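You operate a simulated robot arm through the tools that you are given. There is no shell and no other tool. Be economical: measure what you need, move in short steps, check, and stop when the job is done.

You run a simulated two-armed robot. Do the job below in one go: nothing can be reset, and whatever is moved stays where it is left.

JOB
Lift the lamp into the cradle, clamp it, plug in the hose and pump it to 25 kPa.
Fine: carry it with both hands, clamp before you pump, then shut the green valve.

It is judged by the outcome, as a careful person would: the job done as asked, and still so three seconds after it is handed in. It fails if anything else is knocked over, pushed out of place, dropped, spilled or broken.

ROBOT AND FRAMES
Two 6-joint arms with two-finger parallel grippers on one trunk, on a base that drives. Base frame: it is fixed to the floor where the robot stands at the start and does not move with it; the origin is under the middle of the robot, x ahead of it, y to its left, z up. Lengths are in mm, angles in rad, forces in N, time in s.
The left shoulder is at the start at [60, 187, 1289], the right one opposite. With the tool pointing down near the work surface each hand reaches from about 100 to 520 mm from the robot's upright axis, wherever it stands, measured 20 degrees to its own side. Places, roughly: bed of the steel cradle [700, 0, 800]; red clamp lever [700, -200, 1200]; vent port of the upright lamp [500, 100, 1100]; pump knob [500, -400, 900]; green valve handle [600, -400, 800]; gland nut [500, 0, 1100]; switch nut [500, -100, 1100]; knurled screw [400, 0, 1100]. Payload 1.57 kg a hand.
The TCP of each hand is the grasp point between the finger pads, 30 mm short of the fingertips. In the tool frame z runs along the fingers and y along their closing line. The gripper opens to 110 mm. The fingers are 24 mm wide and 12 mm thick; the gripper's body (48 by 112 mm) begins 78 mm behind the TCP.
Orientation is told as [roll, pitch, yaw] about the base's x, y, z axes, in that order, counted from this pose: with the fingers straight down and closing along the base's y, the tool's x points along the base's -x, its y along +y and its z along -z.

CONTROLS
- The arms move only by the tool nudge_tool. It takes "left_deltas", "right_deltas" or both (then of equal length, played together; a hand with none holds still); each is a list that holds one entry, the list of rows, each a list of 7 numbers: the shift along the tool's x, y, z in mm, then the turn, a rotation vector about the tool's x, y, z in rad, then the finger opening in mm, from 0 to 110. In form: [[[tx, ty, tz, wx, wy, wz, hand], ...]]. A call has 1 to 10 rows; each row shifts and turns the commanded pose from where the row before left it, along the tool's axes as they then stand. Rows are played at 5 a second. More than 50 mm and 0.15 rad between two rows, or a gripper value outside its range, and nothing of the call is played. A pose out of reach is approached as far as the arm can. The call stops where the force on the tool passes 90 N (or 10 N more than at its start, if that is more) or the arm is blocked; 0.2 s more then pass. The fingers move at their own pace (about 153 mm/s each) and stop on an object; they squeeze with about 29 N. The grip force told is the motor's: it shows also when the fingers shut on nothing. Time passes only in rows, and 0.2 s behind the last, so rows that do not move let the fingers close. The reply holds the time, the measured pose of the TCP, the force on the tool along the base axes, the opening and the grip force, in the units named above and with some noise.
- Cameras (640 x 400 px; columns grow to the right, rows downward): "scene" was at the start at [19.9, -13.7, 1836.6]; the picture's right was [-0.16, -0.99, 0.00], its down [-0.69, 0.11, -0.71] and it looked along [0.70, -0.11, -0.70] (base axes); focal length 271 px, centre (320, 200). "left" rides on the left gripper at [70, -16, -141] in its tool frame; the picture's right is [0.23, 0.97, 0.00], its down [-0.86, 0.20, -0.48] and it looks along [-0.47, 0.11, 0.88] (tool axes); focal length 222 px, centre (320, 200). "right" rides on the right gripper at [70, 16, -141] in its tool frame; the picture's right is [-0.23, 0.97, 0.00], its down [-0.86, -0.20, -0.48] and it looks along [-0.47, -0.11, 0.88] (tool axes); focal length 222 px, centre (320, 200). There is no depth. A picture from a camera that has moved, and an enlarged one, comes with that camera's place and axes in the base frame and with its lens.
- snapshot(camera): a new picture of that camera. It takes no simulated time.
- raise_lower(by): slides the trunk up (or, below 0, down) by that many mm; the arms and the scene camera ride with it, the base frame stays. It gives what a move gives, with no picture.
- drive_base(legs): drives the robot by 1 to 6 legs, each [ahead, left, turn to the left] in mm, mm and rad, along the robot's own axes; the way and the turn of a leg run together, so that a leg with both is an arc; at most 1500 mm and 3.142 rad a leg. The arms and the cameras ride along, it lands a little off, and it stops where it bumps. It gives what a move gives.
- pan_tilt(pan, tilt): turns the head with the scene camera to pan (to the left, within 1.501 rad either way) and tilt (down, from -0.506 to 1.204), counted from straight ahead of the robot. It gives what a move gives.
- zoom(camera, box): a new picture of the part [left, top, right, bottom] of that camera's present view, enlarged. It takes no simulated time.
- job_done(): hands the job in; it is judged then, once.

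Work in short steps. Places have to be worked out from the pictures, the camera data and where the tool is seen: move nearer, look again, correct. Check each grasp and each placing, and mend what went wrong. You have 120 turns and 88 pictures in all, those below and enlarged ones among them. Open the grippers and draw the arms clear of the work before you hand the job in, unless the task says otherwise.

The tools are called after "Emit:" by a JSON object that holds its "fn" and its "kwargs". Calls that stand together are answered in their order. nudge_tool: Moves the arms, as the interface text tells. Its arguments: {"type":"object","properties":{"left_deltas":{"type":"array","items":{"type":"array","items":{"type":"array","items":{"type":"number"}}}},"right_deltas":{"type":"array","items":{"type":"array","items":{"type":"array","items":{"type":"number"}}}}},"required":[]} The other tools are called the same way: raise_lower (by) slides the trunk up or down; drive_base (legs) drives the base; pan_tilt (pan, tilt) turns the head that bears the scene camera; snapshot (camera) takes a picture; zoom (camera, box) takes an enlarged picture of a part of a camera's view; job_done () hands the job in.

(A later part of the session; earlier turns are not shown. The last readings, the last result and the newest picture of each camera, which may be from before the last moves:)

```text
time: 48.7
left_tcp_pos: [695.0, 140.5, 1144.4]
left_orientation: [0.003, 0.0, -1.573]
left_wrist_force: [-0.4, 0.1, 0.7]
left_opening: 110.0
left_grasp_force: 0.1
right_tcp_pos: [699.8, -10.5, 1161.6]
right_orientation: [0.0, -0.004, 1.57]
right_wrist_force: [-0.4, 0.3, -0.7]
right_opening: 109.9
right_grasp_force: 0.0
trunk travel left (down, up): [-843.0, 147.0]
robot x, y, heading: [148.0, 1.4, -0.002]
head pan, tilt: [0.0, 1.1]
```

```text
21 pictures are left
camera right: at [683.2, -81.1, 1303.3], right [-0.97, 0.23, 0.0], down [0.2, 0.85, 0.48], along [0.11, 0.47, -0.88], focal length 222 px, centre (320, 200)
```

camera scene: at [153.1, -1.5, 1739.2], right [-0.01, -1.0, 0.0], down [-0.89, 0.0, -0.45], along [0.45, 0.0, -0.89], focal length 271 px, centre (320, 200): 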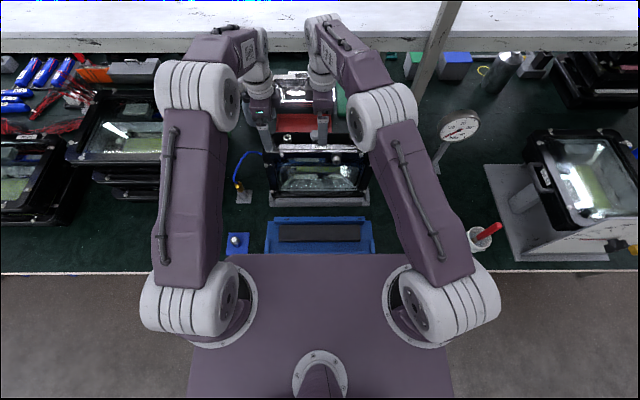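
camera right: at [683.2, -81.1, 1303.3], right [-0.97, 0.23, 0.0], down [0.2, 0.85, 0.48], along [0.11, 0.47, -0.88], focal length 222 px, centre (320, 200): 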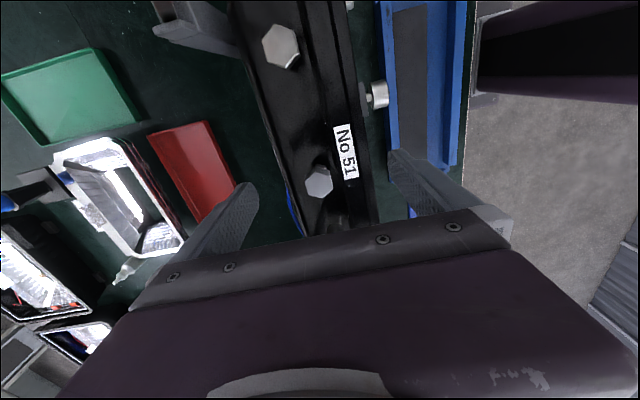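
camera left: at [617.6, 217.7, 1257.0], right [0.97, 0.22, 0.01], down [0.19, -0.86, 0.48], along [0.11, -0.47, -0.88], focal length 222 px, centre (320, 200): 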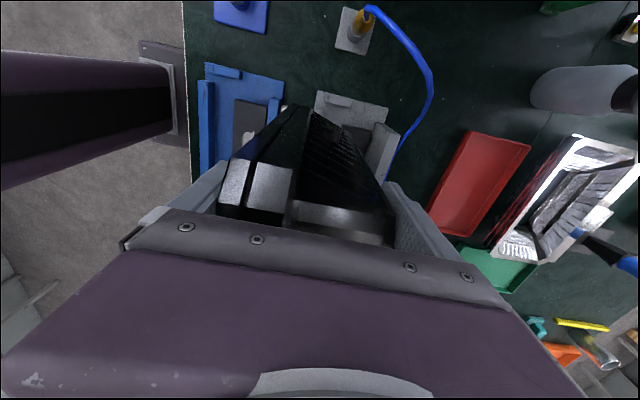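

The lamp stands in the cradle. Next the clamp: I raise the trunk 80 mm, turn the right hand to close along y, and tilt it forward for the red lever.

Emit:
{"fn": "raise_lower", "kwargs": {"by": 80}}

Emit:
{"fn": "nudge_tool", "kwargs": {"right_deltas": [[[0, 10, 0, 0, 0, 0.15, 110], [0, 10, 0, 0, 0, 0.15, 110], [0, 10, 0, 0, 0, 0.15, 110], [0, 0, 0, 0, 0, 0.15, 110], [0, 0, 0, 0, 0, 0.15, 110], [0, 0, 0, 0, 0, 0.15, 110], [0, 0, 0, 0, 0, 0.15, 110], [0, 0, 0, 0, 0, 0.15, 110], [0, 0, 0, 0, 0, 0.15, 110], [0, 0, 0, 0, 0, 0.15, 110]]]}}

Emit:
{"fn": "nudge_tool", "kwargs": {"right_deltas": [[[20, -28, 0, 0, 0, 0.07, 110], [20, -28, 0, 0, -0.15, 0, 110], [20, -28, 0, 0, -0.15, 0, 110], [0, -28, 0, 0, -0.15, 0, 110], [0, -28, 0, 0, -0.15, 0, 110], [0, 0, 0, 0, -0.1, 0, 110]]]}}

Emit:
{"fn": "snapshot", "kwargs": {"camera": "right"}}

```text
time: 49.9
left_tcp_pos: [694.9, 141.2, 1225.3]
left_orientation: [0.003, -0.002, -1.572]
left_wrist_force: [0.1, -0.4, 0.4]
left_opening: 109.7
left_grasp_force: 0.0
right_tcp_pos: [699.8, -9.2, 1241.7]
right_orientation: [0.003, -0.004, 1.571]
right_wrist_force: [-0.5, -0.4, 0.1]
right_opening: 110.2
right_grasp_force: 0.1
trunk travel left (down, up): [-923.0, 67.0]
robot x, y, heading: [150.4, -1.7, -0.002]
head pan, tilt: [0.0, 1.1]
```

```text
time: 52.1
left_tcp_pos: [694.7, 141.5, 1224.5]
left_orientation: [0.002, -0.001, -1.573]
left_wrist_force: [-0.2, 0.0, -0.1]
left_opening: 109.8
left_grasp_force: 0.1
right_tcp_pos: [669.5, -5.6, 1242.5]
right_orientation: [0.004, 0.001, 0.068]
right_wrist_force: [-0.3, -0.2, 0.4]
right_opening: 110.3
right_grasp_force: 0.1
trunk travel left (down, up): [-923.0, 67.0]
robot x, y, heading: [148.4, -0.8, -0.007]
head pan, tilt: [0.0, 1.1]
```

```text
time: 53.5
left_tcp_pos: [694.8, 140.4, 1224.3]
left_orientation: [0.006, -0.001, -1.572]
left_wrist_force: [-0.3, -0.3, -0.5]
left_opening: 110.3
left_grasp_force: 0.1
right_tcp_pos: [614.1, -146.2, 1239.1]
right_orientation: [-0.058, -0.554, 0.001]
right_wrist_force: [0.2, -0.3, 0.2]
right_opening: 110.0
right_grasp_force: 0.0
right hand out of reach, approached as far as the arm can: row 5, 6
trunk travel left (down, up): [-923.0, 67.0]
robot x, y, heading: [149.6, -2.8, -0.005]
head pan, tilt: [0.0, 1.1]
```

```text
20 pictures are left
camera right: at [480.0, -122.6, 1322.3], right [0.22, 0.97, 0.07], down [0.47, -0.17, 0.87], along [0.85, -0.16, -0.5], focal length 222 px, centre (320, 200)
```

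right: 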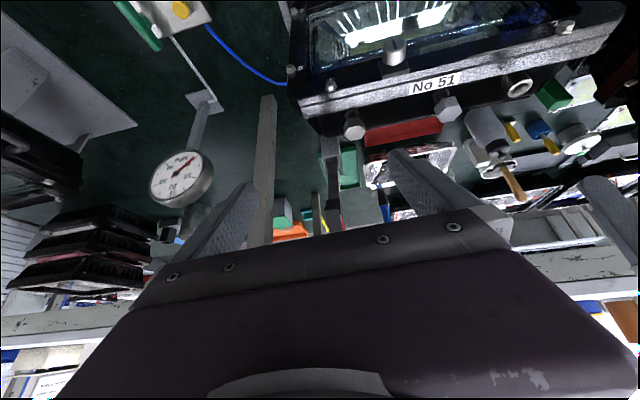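

Emit:
{"fn": "zoom", "kwargs": {"camera": "right", "box": [270, 120, 410, 240]}}

```text
3.33 times, centred on (340, 180) of right
camera zoom: at [480.0, -122.6, 1322.3], right [0.22, 0.97, 0.07], down [0.47, -0.17, 0.87], along [0.85, -0.16, -0.5], focal length 740 px, centre (253, 267)
```

zoom: 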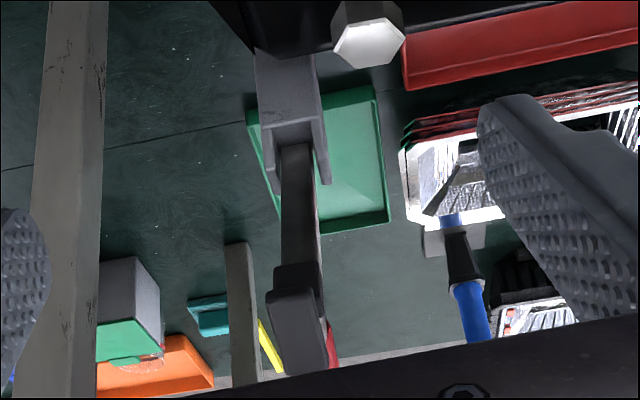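

The lever's forked pivot is at about (775,−150,1092), its pad faces the robot at z≈1185–1233, the red handle just behind. I move the open right hand so its fingers straddle the handle.

Emit:
{"fn": "nudge_tool", "kwargs": {"right_deltas": [[[-26, -1, 20, 0, 0, 0, 110], [-26, -1, 20, 0, 0, 0, 110], [-26, -1, 20, 0, 0, 0, 110], [-25, -1, 24, 0, 0, 0, 110], [0, 0, 0, 0, 0, 0, 110]]]}}

Emit:
{"fn": "snapshot", "kwargs": {"camera": "right"}}

```text
time: 54.7
left_tcp_pos: [694.8, 141.2, 1224.5]
left_orientation: [0.005, 0.001, -1.573]
left_wrist_force: [-0.8, 0.5, 0.2]
left_opening: 109.8
left_grasp_force: 0.2
right_tcp_pos: [747.8, -155.3, 1220.4]
right_orientation: [-0.059, -0.552, -0.001]
right_wrist_force: [0.3, -0.3, 0.1]
right_opening: 109.9
right_grasp_force: 0.0
trunk travel left (down, up): [-923.0, 67.0]
robot x, y, heading: [146.9, -1.0, -0.003]
head pan, tilt: [0.0, 1.1]
```

```text
18 pictures are left
camera right: at [615.0, -131.2, 1303.8], right [0.22, 0.97, 0.07], down [0.47, -0.17, 0.87], along [0.85, -0.16, -0.5], focal length 222 px, centre (320, 200)
```

right: 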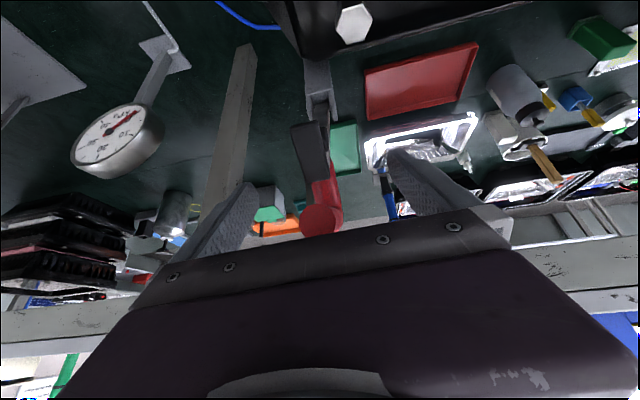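

The red handle (ball ≈(757,−157,1233)) is between the fingers. I close on it.

Emit:
{"fn": "nudge_tool", "kwargs": {"right_deltas": [[[0, -1, 0, 0, 0, 0, 70], [0, 0, 0, 0, 0, 0, 45], [0, 0, 0, 0, 0, 0, 25], [0, 0, 0, 0, 0, 0, 10], [0, 0, 0, 0, 0, 0, 10]]]}}

```text
time: 55.9
left_tcp_pos: [694.8, 143.5, 1224.2]
left_orientation: [0.006, -0.001, -1.572]
left_wrist_force: [0.3, 0.3, -0.2]
left_opening: 110.0
left_grasp_force: 0.0
right_tcp_pos: [747.5, -150.0, 1220.7]
right_orientation: [-0.061, -0.554, 0.003]
right_wrist_force: [-0.7, 8.0, -4.0]
right_opening: 21.4
right_grasp_force: 34.2
trunk travel left (down, up): [-923.0, 67.0]
robot x, y, heading: [148.0, 0.0, -0.008]
head pan, tilt: [0.0, 1.1]
```

Gripped (21 mm, 34 N). I pull it toward the robot along its arc, a first 0.4 rad.

Emit:
{"fn": "nudge_tool", "kwargs": {"right_deltas": [[[12.6, 2, -3.8, 0, 0, 0, 10], [13, 1, -2.5, 0, 0, 0, 10], [13.1, 0, -1.3, 0, 0, 0, 10], [13.1, 0, 0.2, 0, 0, 0, 10]]]}}

```text
time: 56.9
left_tcp_pos: [700.0, 141.5, 1223.2]
left_orientation: [0.0, -0.002, -1.572]
left_wrist_force: [-0.5, 0.3, -0.8]
left_opening: 110.0
left_grasp_force: 0.2
right_tcp_pos: [704.1, -151.8, 1198.6]
right_orientation: [-0.057, -0.553, -0.001]
right_wrist_force: [21.6, 2.7, 0.1]
right_opening: 21.5
right_grasp_force: 34.5
trunk travel left (down, up): [-923.0, 67.0]
robot x, y, heading: [150.1, 2.0, -0.005]
head pan, tilt: [0.0, 1.1]
```

Emit:
{"fn": "nudge_tool", "kwargs": {"right_deltas": [[[13.1, 0, 1.3, 0, -0.08, 0, 10], [13, 0, 1.7, 0, -0.08, 0, 10], [13, 0, 1.9, 0, -0.08, 0, 10], [12.9, 0, 2.2, 0, -0.08, 0, 10], [13, 0, 2.5, 0, -0.08, 0, 10]]]}}

```text
time: 58.1
left_tcp_pos: [694.7, 153.2, 1222.9]
left_orientation: [0.003, -0.012, -1.572]
left_wrist_force: [-0.3, 0.5, -0.2]
left_opening: 109.9
left_grasp_force: 0.0
right_tcp_pos: [667.8, -153.2, 1164.7]
right_orientation: [-0.156, -0.875, 0.091]
right_wrist_force: [-6.2, 47.9, -9.0]
right_opening: 22.9
right_grasp_force: 35.5
right hand out of reach, approached as far as the arm can: row 1, 2, 5
trunk travel left (down, up): [-923.0, 67.0]
robot x, y, heading: [149.3, 0.8, -0.006]
head pan, tilt: [0.0, 1.1]
```

Lever is now about 56° forward. I open, back away along the fingers and look.

Emit:
{"fn": "nudge_tool", "kwargs": {"right_deltas": [[[0, 0, 0, 0, 0, 0, 40], [0, 0, 0, 0, 0, 0, 70], [0, 0, -20, 0, 0, 0, 80], [0, 0, -30, 0, 0.08, 0, 80], [0, 0, -30, 0, 0.08, 0, 80], [-20, 0, -10, 0, 0.1, 0, 80], [-20, 0, 0, 0, 0.1, 0, 80]]]}}

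Emit:
{"fn": "snapshot", "kwargs": {"camera": "right"}}

```text
time: 59.7
left_tcp_pos: [693.8, 140.9, 1224.1]
left_orientation: [0.003, 0.0, -1.573]
left_wrist_force: [-0.7, -0.7, 0.5]
left_opening: 109.8
left_grasp_force: 0.1
right_tcp_pos: [633.3, -167.3, 1248.0]
right_orientation: [-0.111, -0.595, 0.006]
right_wrist_force: [-0.4, -0.6, 0.0]
right_opening: 80.2
right_grasp_force: 0.0
right hand out of reach, approached as far as the arm can: row 3, 7
trunk travel left (down, up): [-923.0, 67.0]
robot x, y, heading: [149.3, 1.3, 0.0]
head pan, tilt: [0.0, 1.1]
```

```text
17 pictures are left
camera right: at [498.2, -138.0, 1326.0], right [0.24, 0.97, 0.04], down [0.43, -0.14, 0.89], along [0.87, -0.2, -0.45], focal length 222 px, centre (320, 200)
```

right: 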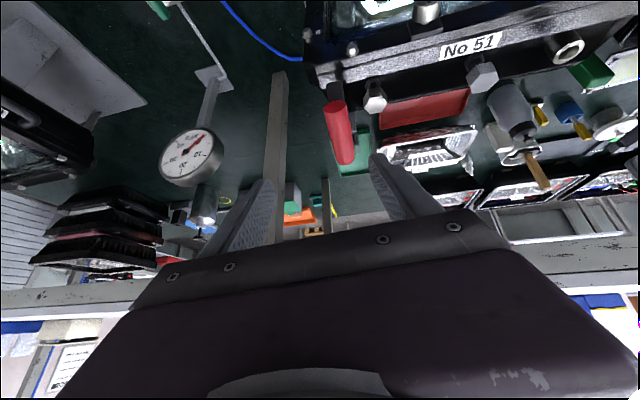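

The lever stays forward. I close the right fingers, make the tool vertical, and place it over the handle's end.

Emit:
{"fn": "nudge_tool", "kwargs": {"right_deltas": [[[0, 0, -20, 0, 0.15, 0, 40], [0, 0, -10, 0, 0.15, 0, 10], [0, 0, 0, 0, 0.15, 0, 0], [0, 0, 0, 0, 0.145, 0, 0], [0, 0, 0, 0, 0, 0, 0]]]}}

```text
time: 60.9
left_tcp_pos: [694.4, 140.7, 1224.6]
left_orientation: [0.006, 0.0, -1.573]
left_wrist_force: [0.1, 0.1, -0.1]
left_opening: 110.0
left_grasp_force: 0.0
right_tcp_pos: [624.0, -172.9, 1270.2]
right_orientation: [-0.122, -0.076, -0.064]
right_wrist_force: [-0.2, -0.7, 0.5]
right_opening: 0.0
right_grasp_force: 21.1
right hand out of reach, approached as far as the arm can: row 1
trunk travel left (down, up): [-923.0, 67.0]
robot x, y, heading: [146.8, -1.9, -0.005]
head pan, tilt: [0.0, 1.1]
```

Emit:
{"fn": "nudge_tool", "kwargs": {"right_deltas": [[[0, 0, 0, -0.12, 0.076, -0.06, 0], [-17, 10, 0, 0, 0, 0, 0], [-16, 10, 0, 0, 0, 0, 0], [0, 0, 15, 0, 0, 0, 0], [0, 0, 15, 0, 0, 0, 0], [0, 0, 15, 0, 0, 0, 0]]]}}

Emit:
{"fn": "snapshot", "kwargs": {"camera": "right"}}

```text
refused: row 1 steps farther than a row can; nothing moved
```

```text
16 pictures are left
camera right: at [545.6, -135.3, 1403.5], right [0.3, 0.95, -0.1], down [0.8, -0.19, 0.56], along [0.51, -0.25, -0.82], focal length 222 px, centre (320, 200)
```

right: 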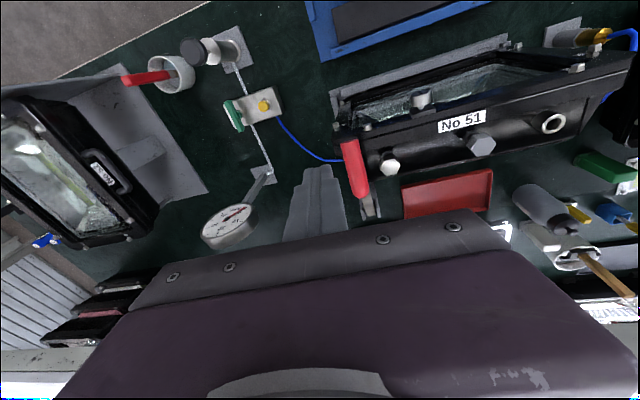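

The handle's free end is at about (635,−156,1155). I redo the alignment in smaller turns and come over it at x≈648.

Emit:
{"fn": "nudge_tool", "kwargs": {"right_deltas": [[[0, 0, 0, -0.12, 0, 0, 0], [0, 0, 0, 0, 0.076, -0.06, 0], [-12, 9, 0, 0, 0, 0, 0], [-12, 9, 0, 0, 0, 0, 0], [0, 0, 20, 0, 0, 0, 0], [0, 0, 20, 0, 0, 0, 0], [0, 0, 10, 0, 0, 0, 0], [0, 0, 10, 0, 0, 0, 0]]]}}

```text
time: 62.7
left_tcp_pos: [696.1, 141.3, 1225.2]
left_orientation: [0.003, 0.0, -1.573]
left_wrist_force: [0.2, -0.1, -1.1]
left_opening: 110.0
left_grasp_force: 0.1
right_tcp_pos: [650.1, -154.6, 1210.0]
right_orientation: [-0.004, -0.001, -0.008]
right_wrist_force: [0.1, 0.0, 0.2]
right_opening: 0.2
right_grasp_force: 21.5
trunk travel left (down, up): [-923.0, 67.0]
robot x, y, heading: [149.6, -0.3, -0.005]
head pan, tilt: [0.0, 1.1]
```

Right over the handle; tips at z≈1180. I press down in 8 mm steps.

Emit:
{"fn": "nudge_tool", "kwargs": {"right_deltas": [[[0, 0, 10, 0, 0, 0, 0], [0, 0, 10, 0, 0, 0, 0], [0, 0, 10, 0, 0, 0, 0], [0, 0, 8, 0, 0, 0, 0], [0, 0, 8, 0, 0, 0, 0], [0, 0, 8, 0, 0, 0, 0]]]}}

```text
time: 64.3
left_tcp_pos: [685.4, 142.2, 1229.1]
left_orientation: [0.013, -0.001, -1.575]
left_wrist_force: [-0.1, -0.9, 0.0]
left_opening: 109.9
left_grasp_force: 0.0
right_tcp_pos: [646.4, -155.3, 1168.6]
right_orientation: [-0.003, -0.036, -0.009]
right_wrist_force: [-16.4, -3.4, 43.8]
right_opening: 0.0
right_grasp_force: 21.3
trunk travel left (down, up): [-923.0, 67.0]
robot x, y, heading: [150.0, -0.1, -0.012]
head pan, tilt: [0.0, 1.1]
stopped in row 6 (right hand): the force on the tool passed its limit (the readings are from after the stop); the commanded pose is now the measured one
```

Strong resistance with the tip at z≈1138. I look at the clamp.

Emit:
{"fn": "zoom", "kwargs": {"camera": "right", "box": [260, 90, 460, 230]}}

Emit:
{"fn": "zoom", "kwargs": {"camera": "scene", "box": [250, 30, 450, 210]}}

```text
2.86 times, centred on (360, 160) of right
camera zoom: at [572.1, -138.4, 1308.6], right [0.24, 0.97, 0.0], down [0.84, -0.21, 0.51], along [0.5, -0.12, -0.86], focal length 635 px, centre (206, 314)
```

zoom: 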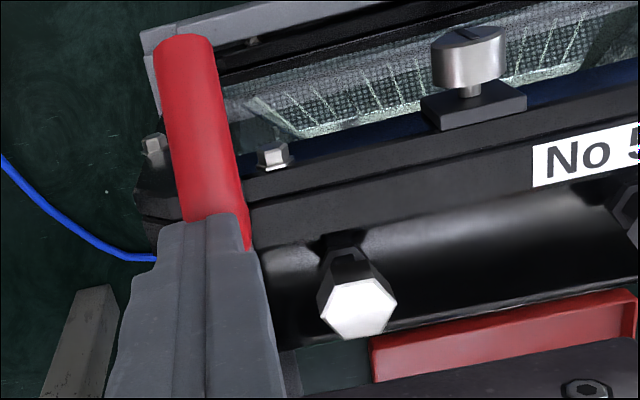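

```text
2.22 times, centred on (350, 120) of scene
camera zoom: at [138.4, 0.5, 1819.1], right [-0.01, -1.0, 0.0], down [-0.89, 0.01, -0.46], along [0.46, 0.0, -0.89], focal length 602 px, centre (253, 378)
```

zoom: 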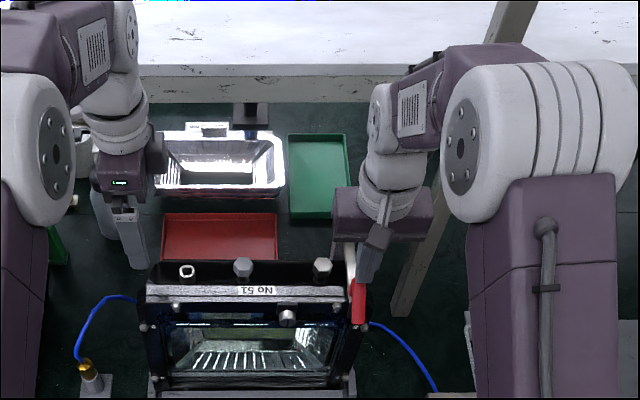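

The handle is longer (end near x≈593); I was pressing near its root. I lift off, move out to x≈608 for leverage and press again.

Emit:
{"fn": "nudge_tool", "kwargs": {"right_deltas": [[[0, 0, -20, 0, 0.036, 0, 0], [19, 0, 0, 0, 0, 0, 0], [19, 0, 0, 0, 0, 0, 0], [0, 0, 10, 0, 0, 0, 0], [0, 0, 8, 0, 0, 0, 0], [0, 0, 6, 0, 0, 0, 0], [0, 0, 6, 0, 0, 0, 0], [0, 0, 6, 0, 0, 0, 0], [0, 0, 6, 0, 0, 0, 0], [0, 0, 6, 0, 0, 0, 0]]]}}

```text
time: 66.3
left_tcp_pos: [683.0, 142.3, 1229.5]
left_orientation: [0.013, -0.002, -1.576]
left_wrist_force: [0.0, 0.5, -0.4]
left_opening: 110.1
left_grasp_force: 0.1
right_tcp_pos: [607.1, -157.0, 1153.9]
right_orientation: [-0.005, -0.005, -0.012]
right_wrist_force: [-33.2, -10.6, 65.0]
right_opening: 0.0
right_grasp_force: 21.5
trunk travel left (down, up): [-923.0, 67.0]
robot x, y, heading: [151.7, -1.7, -0.008]
head pan, tilt: [0.0, 1.1]
stopped in row 10 (right hand): the force on the tool passed its limit (the readings are from after the stop); the commanded pose is now the measured one
```

It moved further (≈8° above horizontal now). I keep pressing.

Emit:
{"fn": "nudge_tool", "kwargs": {"right_deltas": [[[0, 0, 5, 0, 0, 0, 0], [0, 0, 5, 0, 0, 0, 0], [0, 0, 5, 0, 0, 0, 0], [0, 0, 5, 0, 0, 0, 0], [0, 0, 5, 0, 0, 0, 0], [0, 0, 5, 0, 0, 0, 0]]]}}

Emit:
{"fn": "zoom", "kwargs": {"camera": "right", "box": [260, 60, 460, 230]}}

```text
time: 66.8
left_tcp_pos: [680.5, 140.8, 1230.3]
left_orientation: [0.016, -0.002, -1.576]
left_wrist_force: [0.1, 0.0, -0.4]
left_opening: 110.0
left_grasp_force: 0.0
right_tcp_pos: [606.3, -157.0, 1153.2]
right_orientation: [-0.005, -0.01, -0.014]
right_wrist_force: [-38.2, -9.4, 70.3]
right_opening: 0.0
right_grasp_force: 21.6
trunk travel left (down, up): [-923.0, 67.0]
robot x, y, heading: [148.6, -0.6, -0.012]
head pan, tilt: [0.0, 1.1]
stopped in row 2 (right hand): the force on the tool passed its limit (the readings are from after the stop); the commanded pose is now the measured one
```

```text
2.35 times, centred on (360, 145) of right
camera zoom: at [535.4, -139.6, 1294.4], right [0.24, 0.97, 0.0], down [0.85, -0.21, 0.49], along [0.47, -0.12, -0.87], focal length 523 px, centre (226, 329)
```

zoom: 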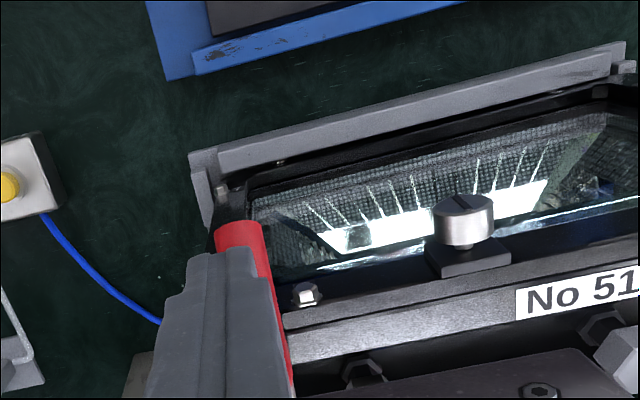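

The contact force is tilted and the handle now slopes down toward the robot, so the lever looks closed. I lift the right hand off and back, and tilt the left hand to view the clamp from the side.

Emit:
{"fn": "nudge_tool", "kwargs": {"left_deltas": [[[10, 0, -5, 0, -0.15, 0, 110], [10, 0, -5, 0, -0.15, 0, 110], [10, 0, -5, 0, -0.15, 0, 110], [10, 0, -5, 0, -0.15, 0, 110], [0, 0, 0, 0, 0, 0, 110]]], "right_deltas": [[[0, 0, -20, 0, 0, 0, 0], [0, 0, -30, 0, 0, 0, 0], [30, 0, -30, 0, 0, 0, 0], [30, -20, 0, 0, 0, 0, 0], [20, -20, 0, 0, 0, 0, 0]]]}}

Emit:
{"fn": "snapshot", "kwargs": {"camera": "left"}}

```text
time: 68.0
left_tcp_pos: [696.3, 182.0, 1235.0]
left_orientation: [0.007, -0.601, -1.58]
left_wrist_force: [-0.3, 0.3, 0.1]
left_opening: 110.1
left_grasp_force: 0.0
right_tcp_pos: [540.0, -197.6, 1226.0]
right_orientation: [-0.003, -0.007, -0.013]
right_wrist_force: [0.6, -0.8, -0.4]
right_opening: 0.2
right_grasp_force: 21.3
trunk travel left (down, up): [-923.0, 67.0]
robot x, y, heading: [148.1, 0.8, -0.006]
head pan, tilt: [0.0, 1.1]
```

```text
12 pictures are left
camera left: at [678.1, 318.4, 1311.5], right [0.98, 0.18, -0.12], down [0.19, -0.44, 0.88], along [0.11, -0.88, -0.46], focal length 222 px, centre (320, 200)
```

left: 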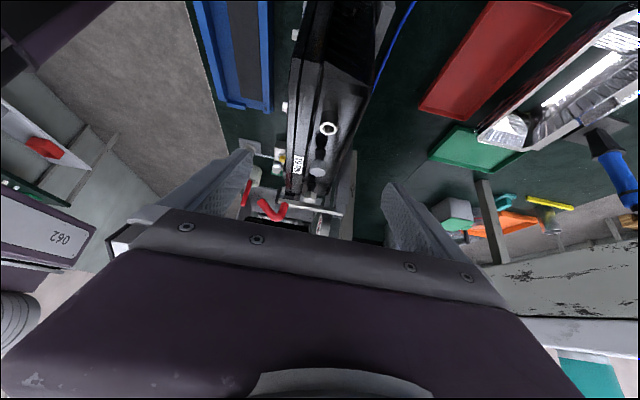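

Emit:
{"fn": "zoom", "kwargs": {"camera": "left", "box": [230, 120, 370, 240]}}

```text
3.33 times, centred on (300, 180) of left
camera zoom: at [678.1, 318.4, 1311.5], right [0.98, 0.18, -0.12], down [0.19, -0.44, 0.88], along [0.11, -0.88, -0.46], focal length 740 px, centre (387, 267)
```

zoom: 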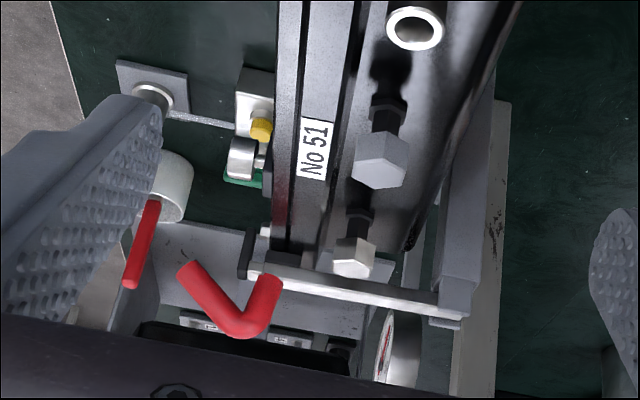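

The clamp bar now lies level across the lamp top, its lip in front of the frame — closed against a firm stop. Next the hose: brass plug parked near (668,305,850). I untilt the left hand, move it there and turn it to yaw ≈−0.88 so the hose leaves between the fingers.

Emit:
{"fn": "nudge_tool", "kwargs": {"left_deltas": [[[0, 0, 0, 0, 0.15, 0, 110], [0, 0, 0, 0, 0.15, 0, 110], [0, 0, 0, 0, 0.15, 0, 110], [0, 0, 0, 0, 0.15, 0, 110], [40, -9, 0, 0, 0, 0, 90], [40, -9, 0, 0, 0, 0, 70], [42, -10, 0, 0, 0, 0, 60]]], "right_deltas": [[[20, -10, 0, 0, 0, 0, 0], [20, -10, 0, 0, 0, 0, 0], [0, 0, 0, 0, 0, 0, 0], [0, 0, 0, 0, 0, 0, 0], [0, 0, 0, 0, 0, 0, 0], [0, 0, 0, 0, 0, 0, 0], [0, 0, 0, 0, 0, 0, 0]]]}}

Emit:
{"fn": "nudge_tool", "kwargs": {"left_deltas": [[[0, 0, 20, 0, 0, -0.14, 60], [0, 0, 30, 0, 0, -0.14, 60], [0, 0, 30, 0, 0, -0.14, 60], [0, 0, 30, 0, 0, -0.14, 60], [0, 0, 30, 0, 0, -0.13, 60]]]}}

Emit:
{"fn": "raise_lower", "kwargs": {"by": -110}}

```text
time: 69.6
left_tcp_pos: [668.7, 304.3, 1232.8]
left_orientation: [0.003, -0.002, -1.576]
left_wrist_force: [0.6, -0.1, -0.8]
left_opening: 60.1
left_grasp_force: 0.0
right_tcp_pos: [499.7, -214.3, 1225.3]
right_orientation: [-0.004, -0.009, -0.015]
right_wrist_force: [-0.3, -0.2, 0.5]
right_opening: 0.0
right_grasp_force: 21.1
trunk travel left (down, up): [-923.0, 67.0]
robot x, y, heading: [150.8, 2.1, -0.007]
head pan, tilt: [0.0, 1.1]
```

```text
time: 70.8
left_tcp_pos: [667.3, 306.7, 1094.9]
left_orientation: [0.002, -0.004, -0.881]
left_wrist_force: [-0.7, -0.3, 0.6]
left_opening: 59.9
left_grasp_force: 0.2
right_tcp_pos: [501.7, -214.8, 1224.3]
right_orientation: [-0.003, -0.007, -0.014]
right_wrist_force: [0.7, 0.1, -0.5]
right_opening: 0.0
right_grasp_force: 21.5
trunk travel left (down, up): [-923.0, 67.0]
robot x, y, heading: [150.4, -3.8, -0.009]
head pan, tilt: [0.0, 1.1]
```

```text
time: 72.2
left_tcp_pos: [667.0, 305.3, 986.2]
left_orientation: [0.003, -0.004, -0.885]
left_wrist_force: [0.2, 0.0, 0.2]
left_opening: 60.0
left_grasp_force: 0.0
right_tcp_pos: [500.6, -214.5, 1114.4]
right_orientation: [-0.001, -0.008, -0.014]
right_wrist_force: [-1.1, 1.1, 0.2]
right_opening: 0.0
right_grasp_force: 20.7
trunk travel left (down, up): [-813.0, 177.0]
robot x, y, heading: [148.6, -0.2, -0.009]
head pan, tilt: [0.0, 1.1]
```

Now a close look at the plug from the left camera.

Emit:
{"fn": "zoom", "kwargs": {"camera": "left", "box": [220, 40, 420, 240]}}

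```text
2.00 times, centred on (320, 140) of left
camera zoom: at [608.4, 346.9, 1127.0], right [0.61, 0.79, 0.0], down [0.69, -0.54, 0.48], along [0.38, -0.29, -0.88], focal length 444 px, centre (320, 320)
```

zoom: 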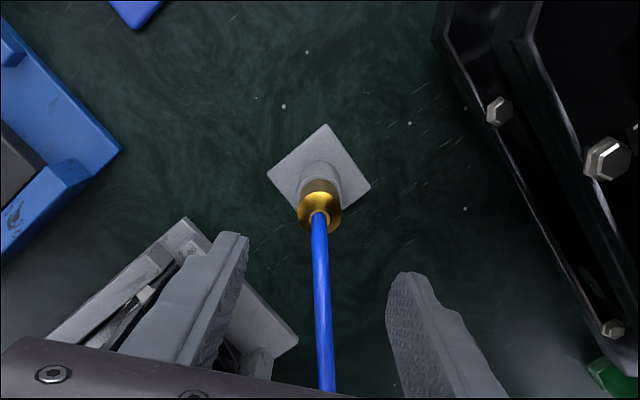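

The plug's axis is at about (665,305), brass from z≈839 to ≈870. I descend so the pads close on the brass with tips just above the silver holder.

Emit:
{"fn": "nudge_tool", "kwargs": {"left_deltas": [[[1.3, -1.5, 29, 0, 0, 0, 60], [0, 0, 29, 0, 0, 0, 60], [0, 0, 29, 0, 0, 0, 60], [0, 0, 15, 0, 0, 0, 60], [0, 0, 15, 0, 0, 0, 60], [0, 0, 0, 0, 0, 0, 60]]]}}

Emit:
{"fn": "nudge_tool", "kwargs": {"left_deltas": [[[0, 0, 0, 0, 0, 0, 40], [0, 0, 0, 0, 0, 0, 25], [0, 0, 0, 0, 0, 0, 10], [0, 0, 0, 0, 0, 0, 10]]]}}

```text
time: 73.6
left_tcp_pos: [664.0, 306.1, 868.7]
left_orientation: [0.002, -0.005, -0.887]
left_wrist_force: [-0.1, 0.1, 0.2]
left_opening: 60.1
left_grasp_force: 0.1
right_tcp_pos: [499.8, -214.2, 1114.0]
right_orientation: [-0.003, -0.007, -0.014]
right_wrist_force: [0.1, -0.1, 0.1]
right_opening: 0.0
right_grasp_force: 21.9
trunk travel left (down, up): [-813.0, 177.0]
robot x, y, heading: [148.6, -4.1, -0.005]
head pan, tilt: [0.0, 1.1]
```

```text
time: 74.6
left_tcp_pos: [663.5, 305.5, 867.8]
left_orientation: [0.003, -0.003, -0.887]
left_wrist_force: [0.9, 0.8, 1.0]
left_opening: 25.5
left_grasp_force: 29.0
right_tcp_pos: [500.0, -215.9, 1114.5]
right_orientation: [-0.001, -0.006, -0.013]
right_wrist_force: [0.4, -0.5, 0.1]
right_opening: 0.0
right_grasp_force: 21.1
trunk travel left (down, up): [-813.0, 177.0]
robot x, y, heading: [147.7, -0.9, -0.011]
head pan, tilt: [0.0, 1.1]
```

Plug gripped (25.5 mm). I lift it straight out to z≈1155.

Emit:
{"fn": "nudge_tool", "kwargs": {"left_deltas": [[[0, 0, -15, 0, 0, 0, 10], [0, 0, -30, 0, 0, 0, 10], [0, 0, -40, 0, 0, 0, 10], [0, 0, -40, 0, 0, 0, 10], [0, 0, -40, 0, 0, 0, 10], [0, 0, -40, 0, 0, 0, 10], [0, 0, -40, 0, 0, 0, 10], [0, 0, -40, 0, 0, 0, 10]]]}}

```text
time: 76.4
left_tcp_pos: [664.8, 302.2, 1155.5]
left_orientation: [0.004, -0.003, -0.888]
left_wrist_force: [0.2, 0.0, -0.6]
left_opening: 25.2
left_grasp_force: 29.0
right_tcp_pos: [499.5, -215.3, 1115.4]
right_orientation: [-0.001, -0.008, -0.013]
right_wrist_force: [-0.9, 0.4, -0.6]
right_opening: 0.0
right_grasp_force: 21.2
trunk travel left (down, up): [-813.0, 177.0]
robot x, y, heading: [150.9, -0.8, -0.006]
head pan, tilt: [0.0, 1.1]
```

Emit:
{"fn": "nudge_tool", "kwargs": {"left_deltas": [[[-30.2, -17.1, 0, 0, 0, 0, 10], [-30.2, -17.1, 0, 0, 0, 0, 10], [-30.2, -17.1, 0, 0, 0, 0, 10], [-30.2, -17.1, 0, 0, 0, 0, 10], [-30.2, -17.1, 0, 0, 0, 0, 10], [-30.2, -17.1, 0, 0, 0, 0, 10], [0, 0, 0, 0, 0, 0, 10]]]}}

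Emit:
{"fn": "zoom", "kwargs": {"camera": "left", "box": [220, 60, 420, 260]}}

```text
time: 78.0
left_tcp_pos: [700.2, 101.2, 1155.3]
left_orientation: [0.003, -0.004, -0.886]
left_wrist_force: [1.2, 14.7, 4.8]
left_opening: 25.3
left_grasp_force: 29.0
right_tcp_pos: [501.5, -212.7, 1116.2]
right_orientation: [-0.005, -0.006, -0.013]
right_wrist_force: [-0.3, 0.4, -1.4]
right_opening: 0.0
right_grasp_force: 21.4
trunk travel left (down, up): [-813.0, 177.0]
robot x, y, heading: [149.3, -3.7, -0.011]
head pan, tilt: [0.0, 1.1]
```

```text
2.00 times, centred on (320, 160) of left
camera zoom: at [641.1, 144.3, 1296.8], right [0.61, 0.79, 0.0], down [0.69, -0.53, 0.48], along [0.38, -0.29, -0.88], focal length 444 px, centre (320, 280)
```

zoom: 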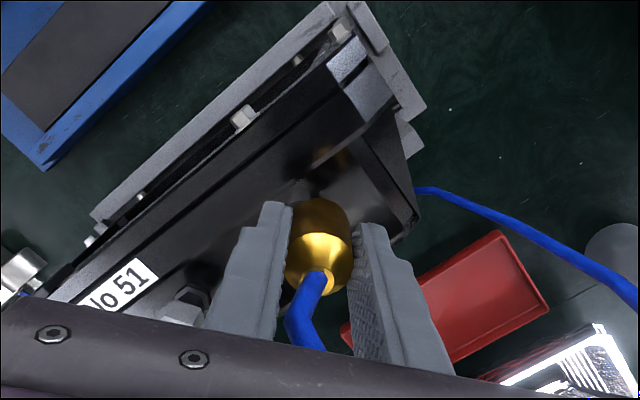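

There is a 15 N sideways force; I check the hose and plug from the head camera.

Emit:
{"fn": "zoom", "kwargs": {"camera": "scene", "box": [200, 40, 400, 200]}}

```text
2.50 times, centred on (300, 120) of scene
camera zoom: at [151.9, 2.8, 1709.3], right [-0.01, -1.0, 0.0], down [-0.89, 0.0, -0.45], along [0.45, -0.01, -0.89], focal length 677 px, centre (370, 400)
```

zoom: 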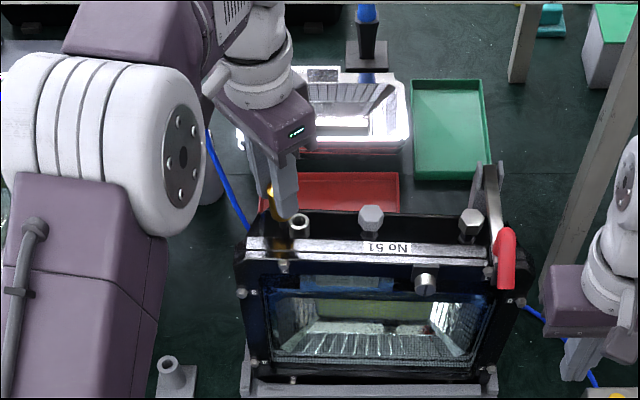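

The vent is actually near (706,87,1076): the lamp sits a little right and back. I shift the plug over it (the sideways force seems to be hose pull).

Emit:
{"fn": "nudge_tool", "kwargs": {"left_deltas": [[[-7.2, -2, 0, 0, 0, 0, 10], [-7.2, -2, 0, 0, 0, 0, 10], [0, 0, 8, 0, 0, 0, 10], [0, 0, 6, 0, 0, 0, 10], [0, 0, 0, 0, 0, 0, 10]]]}}

Emit:
{"fn": "zoom", "kwargs": {"camera": "scene", "box": [260, 80, 320, 130]}}

```text
time: 79.2
left_tcp_pos: [704.1, 90.4, 1140.1]
left_orientation: [0.006, -0.007, -0.887]
left_wrist_force: [3.8, 24.3, 18.2]
left_opening: 25.9
left_grasp_force: 28.7
right_tcp_pos: [499.8, -209.9, 1116.2]
right_orientation: [-0.008, -0.009, -0.015]
right_wrist_force: [0.1, -0.4, -1.0]
right_opening: 0.0
right_grasp_force: 21.5
trunk travel left (down, up): [-813.0, 177.0]
robot x, y, heading: [145.9, 0.1, -0.011]
head pan, tilt: [0.0, 1.1]
```

```text
8.00 times, centred on (290, 105) of scene
camera zoom: at [150.4, 5.5, 1709.4], right [-0.01, -1.0, 0.0], down [-0.89, 0.0, -0.46], along [0.45, -0.01, -0.89], focal length 2166 px, centre (560, 960)
```

zoom: 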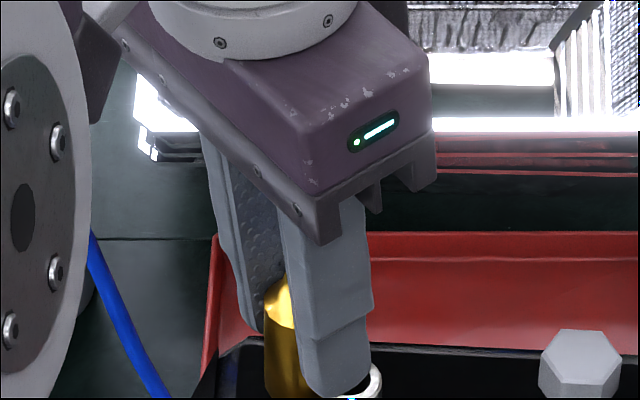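

The plug stem is longer than I judged and is pushing against the vent's side. I lift straight up 55 mm first and re-look.

Emit:
{"fn": "nudge_tool", "kwargs": {"left_deltas": [[[0, 0, -20, 0, 0, 0, 10], [0, 0, -20, 0, 0, 0, 10], [0, 0, -15, 0, 0, 0, 10], [0, 0, 0, 0, 0, 0, 10]]]}}

Emit:
{"fn": "zoom", "kwargs": {"camera": "scene", "box": [220, 60, 400, 180]}}

```text
time: 80.2
left_tcp_pos: [702.6, 87.1, 1193.6]
left_orientation: [0.002, -0.004, -0.886]
left_wrist_force: [-0.5, 0.7, -0.5]
left_opening: 25.3
left_grasp_force: 29.4
right_tcp_pos: [501.4, -214.1, 1115.0]
right_orientation: [-0.001, -0.008, -0.015]
right_wrist_force: [-0.7, 0.4, 0.0]
right_opening: 0.0
right_grasp_force: 21.0
trunk travel left (down, up): [-813.0, 177.0]
robot x, y, heading: [146.9, 1.9, -0.008]
head pan, tilt: [0.0, 1.1]
```

```text
3.33 times, centred on (310, 120) of scene
camera zoom: at [153.2, -1.1, 1709.2], right [-0.01, -1.0, 0.0], down [-0.89, 0.01, -0.45], along [0.45, 0.0, -0.89], focal length 903 px, centre (353, 467)
```

zoom: 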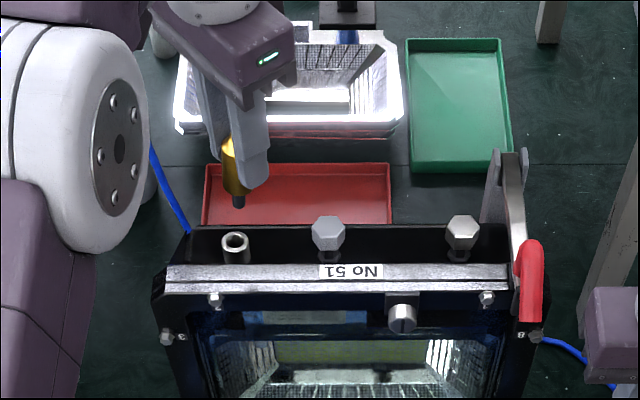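

Unloaded now; the plug has a narrow tip at about z=TCP−70. I use one left-camera zoom to see the tip against the vent.

Emit:
{"fn": "zoom", "kwargs": {"camera": "left", "box": [260, 90, 380, 210]}}

```text
3.33 times, centred on (320, 150) of left
camera zoom: at [644.6, 129.1, 1336.1], right [0.61, 0.79, 0.0], down [0.69, -0.54, 0.48], along [0.38, -0.29, -0.88], focal length 740 px, centre (320, 367)
```

zoom: 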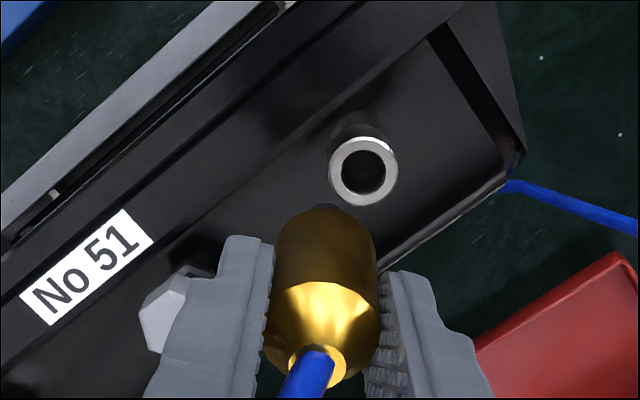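

The vent is at about (701,102,1081) and the plug got tilted ≈0.11 rad in the grip by the side contact. I rotate the hand to make the plug upright and centre it over the vent, then verify once.

Emit:
{"fn": "nudge_tool", "kwargs": {"left_deltas": [[[6.5, 4, 0, 0, 0, 0, 10], [6.4, 3.9, 0, 0, 0, 0, 10], [0, 0, 0, 0, -0.11, 0, 10], [0, 0, 0, 0, 0, 0, 10]]]}}

Emit:
{"fn": "zoom", "kwargs": {"camera": "scene", "box": [260, 80, 320, 140]}}

```text
time: 81.2
left_tcp_pos: [702.2, 101.0, 1195.0]
left_orientation: [0.001, -0.115, -0.887]
left_wrist_force: [-0.1, 0.4, -1.1]
left_opening: 25.2
left_grasp_force: 29.4
right_tcp_pos: [499.8, -215.4, 1114.7]
right_orientation: [-0.002, -0.008, -0.016]
right_wrist_force: [-0.1, 0.0, -0.1]
right_opening: 0.4
right_grasp_force: 21.4
trunk travel left (down, up): [-813.0, 177.0]
robot x, y, heading: [149.6, 1.8, -0.009]
head pan, tilt: [0.0, 1.1]
```

```text
6.67 times, centred on (290, 110) of scene
camera zoom: at [152.6, -1.9, 1709.2], right [-0.01, -1.0, 0.0], down [-0.89, 0.01, -0.45], along [0.45, 0.0, -0.89], focal length 1805 px, centre (520, 800)
```

zoom: 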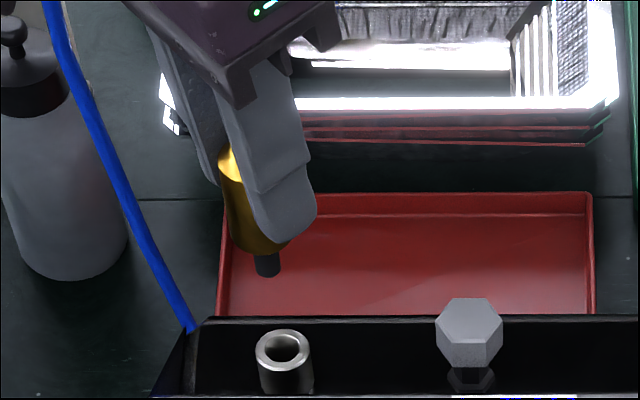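

The plug is upright now, tip ≈z 1123, centred within ~2 mm over the vent. I lower to just above and then insert in small steps.

Emit:
{"fn": "nudge_tool", "kwargs": {"left_deltas": [[[2.3, -0.8, 20, 0, 0, 0, 10], [2, 0, 17, 0, 0, 0, 10], [0.5, 0, 4, 0, 0, 0, 10], [0.5, 0, 4, 0, 0, 0, 10], [0.5, 0, 4, 0, 0, 0, 10]]]}}

```text
time: 82.4
left_tcp_pos: [701.9, 100.3, 1144.0]
left_orientation: [0.002, -0.115, -0.888]
left_wrist_force: [0.4, -0.3, -0.4]
left_opening: 25.5
left_grasp_force: 29.3
right_tcp_pos: [500.6, -214.8, 1113.9]
right_orientation: [-0.001, -0.008, -0.014]
right_wrist_force: [0.2, -0.6, 0.5]
right_opening: 0.0
right_grasp_force: 21.2
trunk travel left (down, up): [-813.0, 177.0]
robot x, y, heading: [150.5, 0.6, -0.007]
head pan, tilt: [0.0, 1.1]
```

No contact at tip z≈1072: the tip is entering the bore. I continue.

Emit:
{"fn": "nudge_tool", "kwargs": {"left_deltas": [[[0.5, 0, 4, 0, 0, 0, 10], [0.5, 0, 4, 0, 0, 0, 10], [0.5, 0, 4, 0, 0, 0, 10], [0.5, 0, 4, 0, 0, 0, 10]]]}}

```text
time: 83.4
left_tcp_pos: [700.4, 99.7, 1131.5]
left_orientation: [0.011, -0.117, -0.887]
left_wrist_force: [1.3, 1.4, 24.6]
left_opening: 25.7
left_grasp_force: 29.2
right_tcp_pos: [497.1, -215.4, 1115.1]
right_orientation: [-0.001, -0.012, -0.012]
right_wrist_force: [0.4, 0.1, 0.4]
right_opening: 0.0
right_grasp_force: 20.7
trunk travel left (down, up): [-813.0, 177.0]
robot x, y, heading: [147.1, 0.4, -0.008]
head pan, tilt: [0.0, 1.1]
```

Shoulder contact (25 N up). I press a little more to seat it.

Emit:
{"fn": "nudge_tool", "kwargs": {"left_deltas": [[[0.4, 0, 3, 0, 0, 0, 10], [0.4, 0, 3, 0, 0, 0, 10], [0.4, 0, 3, 0, 0, 0, 10], [0, 0, 0, 0, 0, 0, 10]]]}}

```text
time: 84.4
left_tcp_pos: [700.1, 99.0, 1119.9]
left_orientation: [0.002, -0.112, -0.886]
left_wrist_force: [-2.7, -1.2, 5.9]
left_opening: 25.5
left_grasp_force: 29.2
right_tcp_pos: [498.4, -214.5, 1113.8]
right_orientation: [-0.001, -0.007, -0.014]
right_wrist_force: [0.5, 0.1, 0.3]
right_opening: 0.1
right_grasp_force: 21.3
trunk travel left (down, up): [-813.0, 177.0]
robot x, y, heading: [151.1, -2.2, -0.005]
head pan, tilt: [0.0, 1.1]
```

It gave and dropped to z≈1120 — looks latched. I press once more lightly to confirm the stop.

Emit:
{"fn": "nudge_tool", "kwargs": {"left_deltas": [[[0.3, 0, 3, 0, 0, 0, 10], [0.3, 0, 3, 0, 0, 0, 10], [0.3, 0, 3, 0, 0, 0, 10], [0, 0, 0, 0, 0, 0, 10]]]}}

```text
time: 85.4
left_tcp_pos: [700.4, 99.6, 1112.9]
left_orientation: [0.008, -0.115, -0.884]
left_wrist_force: [1.0, 0.4, 23.8]
left_opening: 25.7
left_grasp_force: 29.4
right_tcp_pos: [497.6, -216.0, 1115.5]
right_orientation: [-0.001, -0.01, -0.013]
right_wrist_force: [0.0, -0.7, 0.4]
right_opening: 0.1
right_grasp_force: 21.3
trunk travel left (down, up): [-813.0, 177.0]
robot x, y, heading: [147.1, -4.3, -0.006]
head pan, tilt: [0.0, 1.1]
```

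Still sliding with ~24 N friction; I press further until a firm stop.

Emit:
{"fn": "nudge_tool", "kwargs": {"left_deltas": [[[0.3, 0, 3, 0, 0, 0, 10], [0.3, 0, 3, 0, 0, 0, 10], [0.3, 0, 3, 0, 0, 0, 10], [0.3, 0, 3, 0, 0, 0, 10], [0, 0, 0, 0, 0, 0, 10]]]}}

```text
time: 86.6
left_tcp_pos: [699.5, 100.2, 1104.5]
left_orientation: [0.011, -0.119, -0.884]
left_wrist_force: [0.7, 0.2, 44.8]
left_opening: 25.8
left_grasp_force: 28.9
right_tcp_pos: [495.0, -217.3, 1116.2]
right_orientation: [0.0, -0.013, -0.014]
right_wrist_force: [-0.3, 0.2, -0.3]
right_opening: 0.0
right_grasp_force: 21.1
trunk travel left (down, up): [-813.0, 177.0]
robot x, y, heading: [150.0, -3.1, -0.008]
head pan, tilt: [0.0, 1.1]
```

The fingers may have slid down the brass by now. I open the left hand gently, rise clear, and bring the right hand above the pump knob (≈(467,−404,937)), then look.

Emit:
{"fn": "nudge_tool", "kwargs": {"left_deltas": [[[0, 0, 0, 0, 0, 0, 35], [0, 0, 0, 0, 0, 0, 50], [-2.3, 0, -20, 0, 0, 0, 60], [-3.4, 0, -30, 0, 0, 0, 70], [-4, 0, -40, 0, 0, 0, 70], [0, 0, -40, 0, 0, 0, 70], [40, 0, -20, 0, 0, 0, 70], [40, 0, 0, 0, 0, 0, 70]]], "right_deltas": [[[0, 0, 0, 0, 0, 0, 20], [4, -30, 0, 0, 0, 0, 50], [4, -30, 0, 0, 0, 0, 80], [4, -30, 0, 0, 0, 0, 90], [4, -30, 10, 0, 0, 0, 90], [4, -30, 10, 0, 0, 0, 90], [4, -19, 20, 0, 0, 0, 90], [4, -19, 20, 0, 0, 0, 90]]]}}

Emit:
{"fn": "zoom", "kwargs": {"camera": "scene", "box": [240, 70, 480, 220]}}

```text
time: 88.4
left_tcp_pos: [647.9, 168.7, 1241.8]
left_orientation: [0.003, -0.112, -0.887]
left_wrist_force: [0.8, 0.3, 0.1]
left_opening: 70.0
left_grasp_force: 0.0
right_tcp_pos: [469.8, -404.4, 1056.2]
right_orientation: [-0.002, -0.009, -0.013]
right_wrist_force: [0.1, 0.0, -0.4]
right_opening: 90.4
right_grasp_force: 0.0
trunk travel left (down, up): [-813.0, 177.0]
robot x, y, heading: [149.1, 1.1, -0.009]
head pan, tilt: [0.0, 1.1]
```

```text
2.67 times, centred on (360, 145) of scene
camera zoom: at [150.8, -2.1, 1709.2], right [-0.01, -1.0, 0.0], down [-0.89, 0.01, -0.45], along [0.45, 0.0, -0.89], focal length 722 px, centre (213, 347)
```

zoom: 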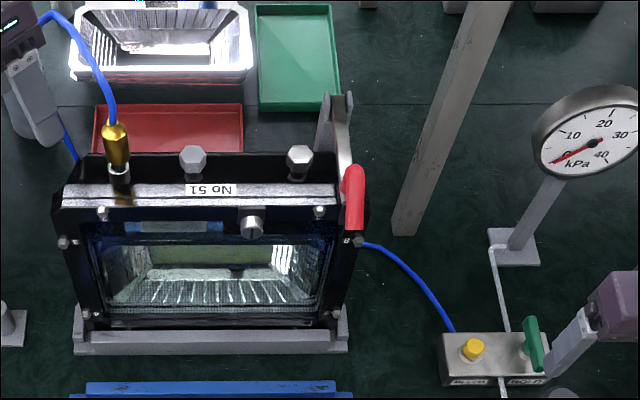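

The plug sits upright on the vent. Gauge at 0. Now I lower the right hand around the pump knob and close on it.

Emit:
{"fn": "nudge_tool", "kwargs": {"right_deltas": [[[2, 0, 30, 0, 0, 0, 90], [0, 0, 30, 0, 0, 0, 90], [0, 0, 30, 0, 0, 0, 90], [0, 0, 20, 0, 0, 0, 90], [0, 0, 18, 0, 0, 0, 90], [0, 0, 0, 0, 0, 0, 60], [0, 0, 0, 0, 0, 0, 35], [0, 0, 0, 0, 0, 0, 20], [0, 0, 0, 0, 0, 0, 20]]]}}

```text
time: 90.4
left_tcp_pos: [648.1, 167.8, 1242.5]
left_orientation: [0.003, -0.112, -0.886]
left_wrist_force: [0.0, 0.5, -0.4]
left_opening: 70.0
left_grasp_force: 0.1
right_tcp_pos: [469.2, -406.0, 924.9]
right_orientation: [-0.001, -0.008, -0.014]
right_wrist_force: [0.5, -8.4, -0.2]
right_opening: 45.1
right_grasp_force: 45.1
trunk travel left (down, up): [-813.0, 177.0]
robot x, y, heading: [144.5, 0.1, -0.008]
head pan, tilt: [0.0, 1.1]
```

Knob gripped (45 mm). I push it down to learn its stroke.

Emit:
{"fn": "nudge_tool", "kwargs": {"right_deltas": [[[0, -1, 6, 0, 0, 0, 20], [0, 0, 6, 0, 0, 0, 20], [0, 0, 6, 0, 0, 0, 20], [0, 0, 6, 0, 0, 0, 20], [0, 0, 6, 0, 0, 0, 20]]]}}

```text
time: 91.5
left_tcp_pos: [642.7, 171.4, 1243.5]
left_orientation: [0.007, -0.119, -0.89]
left_wrist_force: [-1.3, 0.8, 0.2]
left_opening: 70.0
left_grasp_force: 0.1
right_tcp_pos: [468.0, -406.1, 908.8]
right_orientation: [-0.012, -0.022, -0.014]
right_wrist_force: [-13.4, -7.3, 56.8]
right_opening: 45.4
right_grasp_force: 44.9
trunk travel left (down, up): [-813.0, 177.0]
robot x, y, heading: [150.7, -1.9, -0.011]
head pan, tilt: [0.0, 1.1]
stopped in row 5 (right hand): the force on the tool passed its limit (the readings are from after the stop); the commanded pose is now the measured one
```

Bottom stop near z≈908. I pull up to find the top of the stroke.

Emit:
{"fn": "nudge_tool", "kwargs": {"right_deltas": [[[0, 0, -6, 0, 0.01, 0, 20], [0, 0, -6, 0, 0, 0, 20], [0, 0, -5, 0, 0, 0, 20], [0, 0, 0, 0, 0, 0, 20]]]}}

Emit:
{"fn": "zoom", "kwargs": {"camera": "scene", "box": [380, 80, 500, 220]}}

```text
time: 92.5
left_tcp_pos: [643.9, 169.2, 1242.7]
left_orientation: [0.005, -0.116, -0.886]
left_wrist_force: [0.1, 0.1, 0.1]
left_opening: 69.9
left_grasp_force: 0.0
right_tcp_pos: [468.6, -406.0, 920.6]
right_orientation: [-0.01, -0.007, -0.013]
right_wrist_force: [-18.8, 4.5, 2.5]
right_opening: 45.1
right_grasp_force: 44.9
trunk travel left (down, up): [-813.0, 177.0]
robot x, y, heading: [148.0, -3.2, -0.008]
head pan, tilt: [0.0, 1.1]
```

```text
2.86 times, centred on (440, 150) of scene
camera zoom: at [146.8, -0.9, 1709.2], right [-0.01, -1.0, 0.0], down [-0.89, 0.01, -0.46], along [0.46, 0.0, -0.89], focal length 774 px, centre (-23, 343)
```

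zoom: 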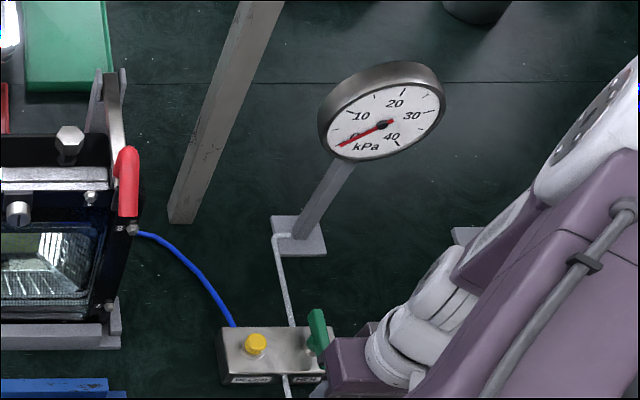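

The gauge barely moved; my fingertips probably hit the cylinder top. I release, close the fingers above the knob and press it from the top instead.

Emit:
{"fn": "nudge_tool", "kwargs": {"right_deltas": [[[0, 0, 0, 0, 0, 0, 60], [0, 0, 0, -0.008, 0.006, 0, 90], [0, 0, -20, 0, 0, 0, 90], [0, 0, -30, 0, 0, 0, 90], [0, 0, -15, 0, 0, 0, 40], [0, 0, 0, 0, 0, 0, 0], [0, 0, 0, 0, 0, 0, 0]]]}}

Emit:
{"fn": "nudge_tool", "kwargs": {"right_deltas": [[[0, 0, 10, 0, 0, 0, 0], [0, 0, 8, 0, 0, 0, 0], [0, 0, 6, 0, 0, 0, 0], [0, 0, 6, 0, 0, 0, 0]]]}}

```text
time: 94.1
left_tcp_pos: [647.7, 169.3, 1241.2]
left_orientation: [0.003, -0.114, -0.887]
left_wrist_force: [-0.2, 0.8, 0.2]
left_opening: 69.7
left_grasp_force: 0.0
right_tcp_pos: [474.7, -407.5, 986.0]
right_orientation: [-0.002, -0.002, -0.013]
right_wrist_force: [-0.3, -1.0, -0.5]
right_opening: 0.0
right_grasp_force: 21.1
trunk travel left (down, up): [-813.0, 177.0]
robot x, y, heading: [151.6, -2.8, -0.009]
head pan, tilt: [0.0, 1.1]
```

```text
time: 95.1
left_tcp_pos: [648.2, 169.5, 1240.5]
left_orientation: [0.002, -0.113, -0.887]
left_wrist_force: [0.1, 0.1, 0.6]
left_opening: 70.2
left_grasp_force: 0.0
right_tcp_pos: [473.9, -407.1, 956.3]
right_orientation: [-0.002, -0.001, -0.013]
right_wrist_force: [1.7, 2.7, 6.1]
right_opening: 0.1
right_grasp_force: 21.8
trunk travel left (down, up): [-813.0, 177.0]
robot x, y, heading: [151.8, -1.4, -0.003]
head pan, tilt: [0.0, 1.1]
```

Emit:
{"fn": "nudge_tool", "kwargs": {"right_deltas": [[[5, 2, -6, 0, 0, 0, 0], [0, 0, 6, 0, 0, 0, 0], [0, 0, 6, 0, 0, 0, 0], [0, 0, 6, 0, 0, 0, 0], [0, 0, 6, 0, 0, 0, 0], [0, 0, 6, 0, 0, 0, 0], [0, 0, 6, 0, 0, 0, 0], [0, 0, 6, 0, 0, 0, 0], [0, 0, 6, 0, 0, 0, 0], [0, 0, 6, 0, 0, 0, 0]]]}}

```text
time: 96.8
left_tcp_pos: [641.1, 175.5, 1243.4]
left_orientation: [0.003, -0.12, -0.888]
left_wrist_force: [-0.1, -0.3, 0.2]
left_opening: 69.7
left_grasp_force: 0.1
right_tcp_pos: [469.2, -406.0, 936.8]
right_orientation: [-0.021, -0.023, -0.013]
right_wrist_force: [-11.4, 4.2, 66.8]
right_opening: 0.0
right_grasp_force: 20.9
trunk travel left (down, up): [-813.0, 177.0]
robot x, y, heading: [148.4, 0.7, -0.01]
head pan, tilt: [0.0, 1.1]
stopped in row 8 (right hand): the force on the tool passed its limit (the readings are from after the stop); the commanded pose is now the measured one
```

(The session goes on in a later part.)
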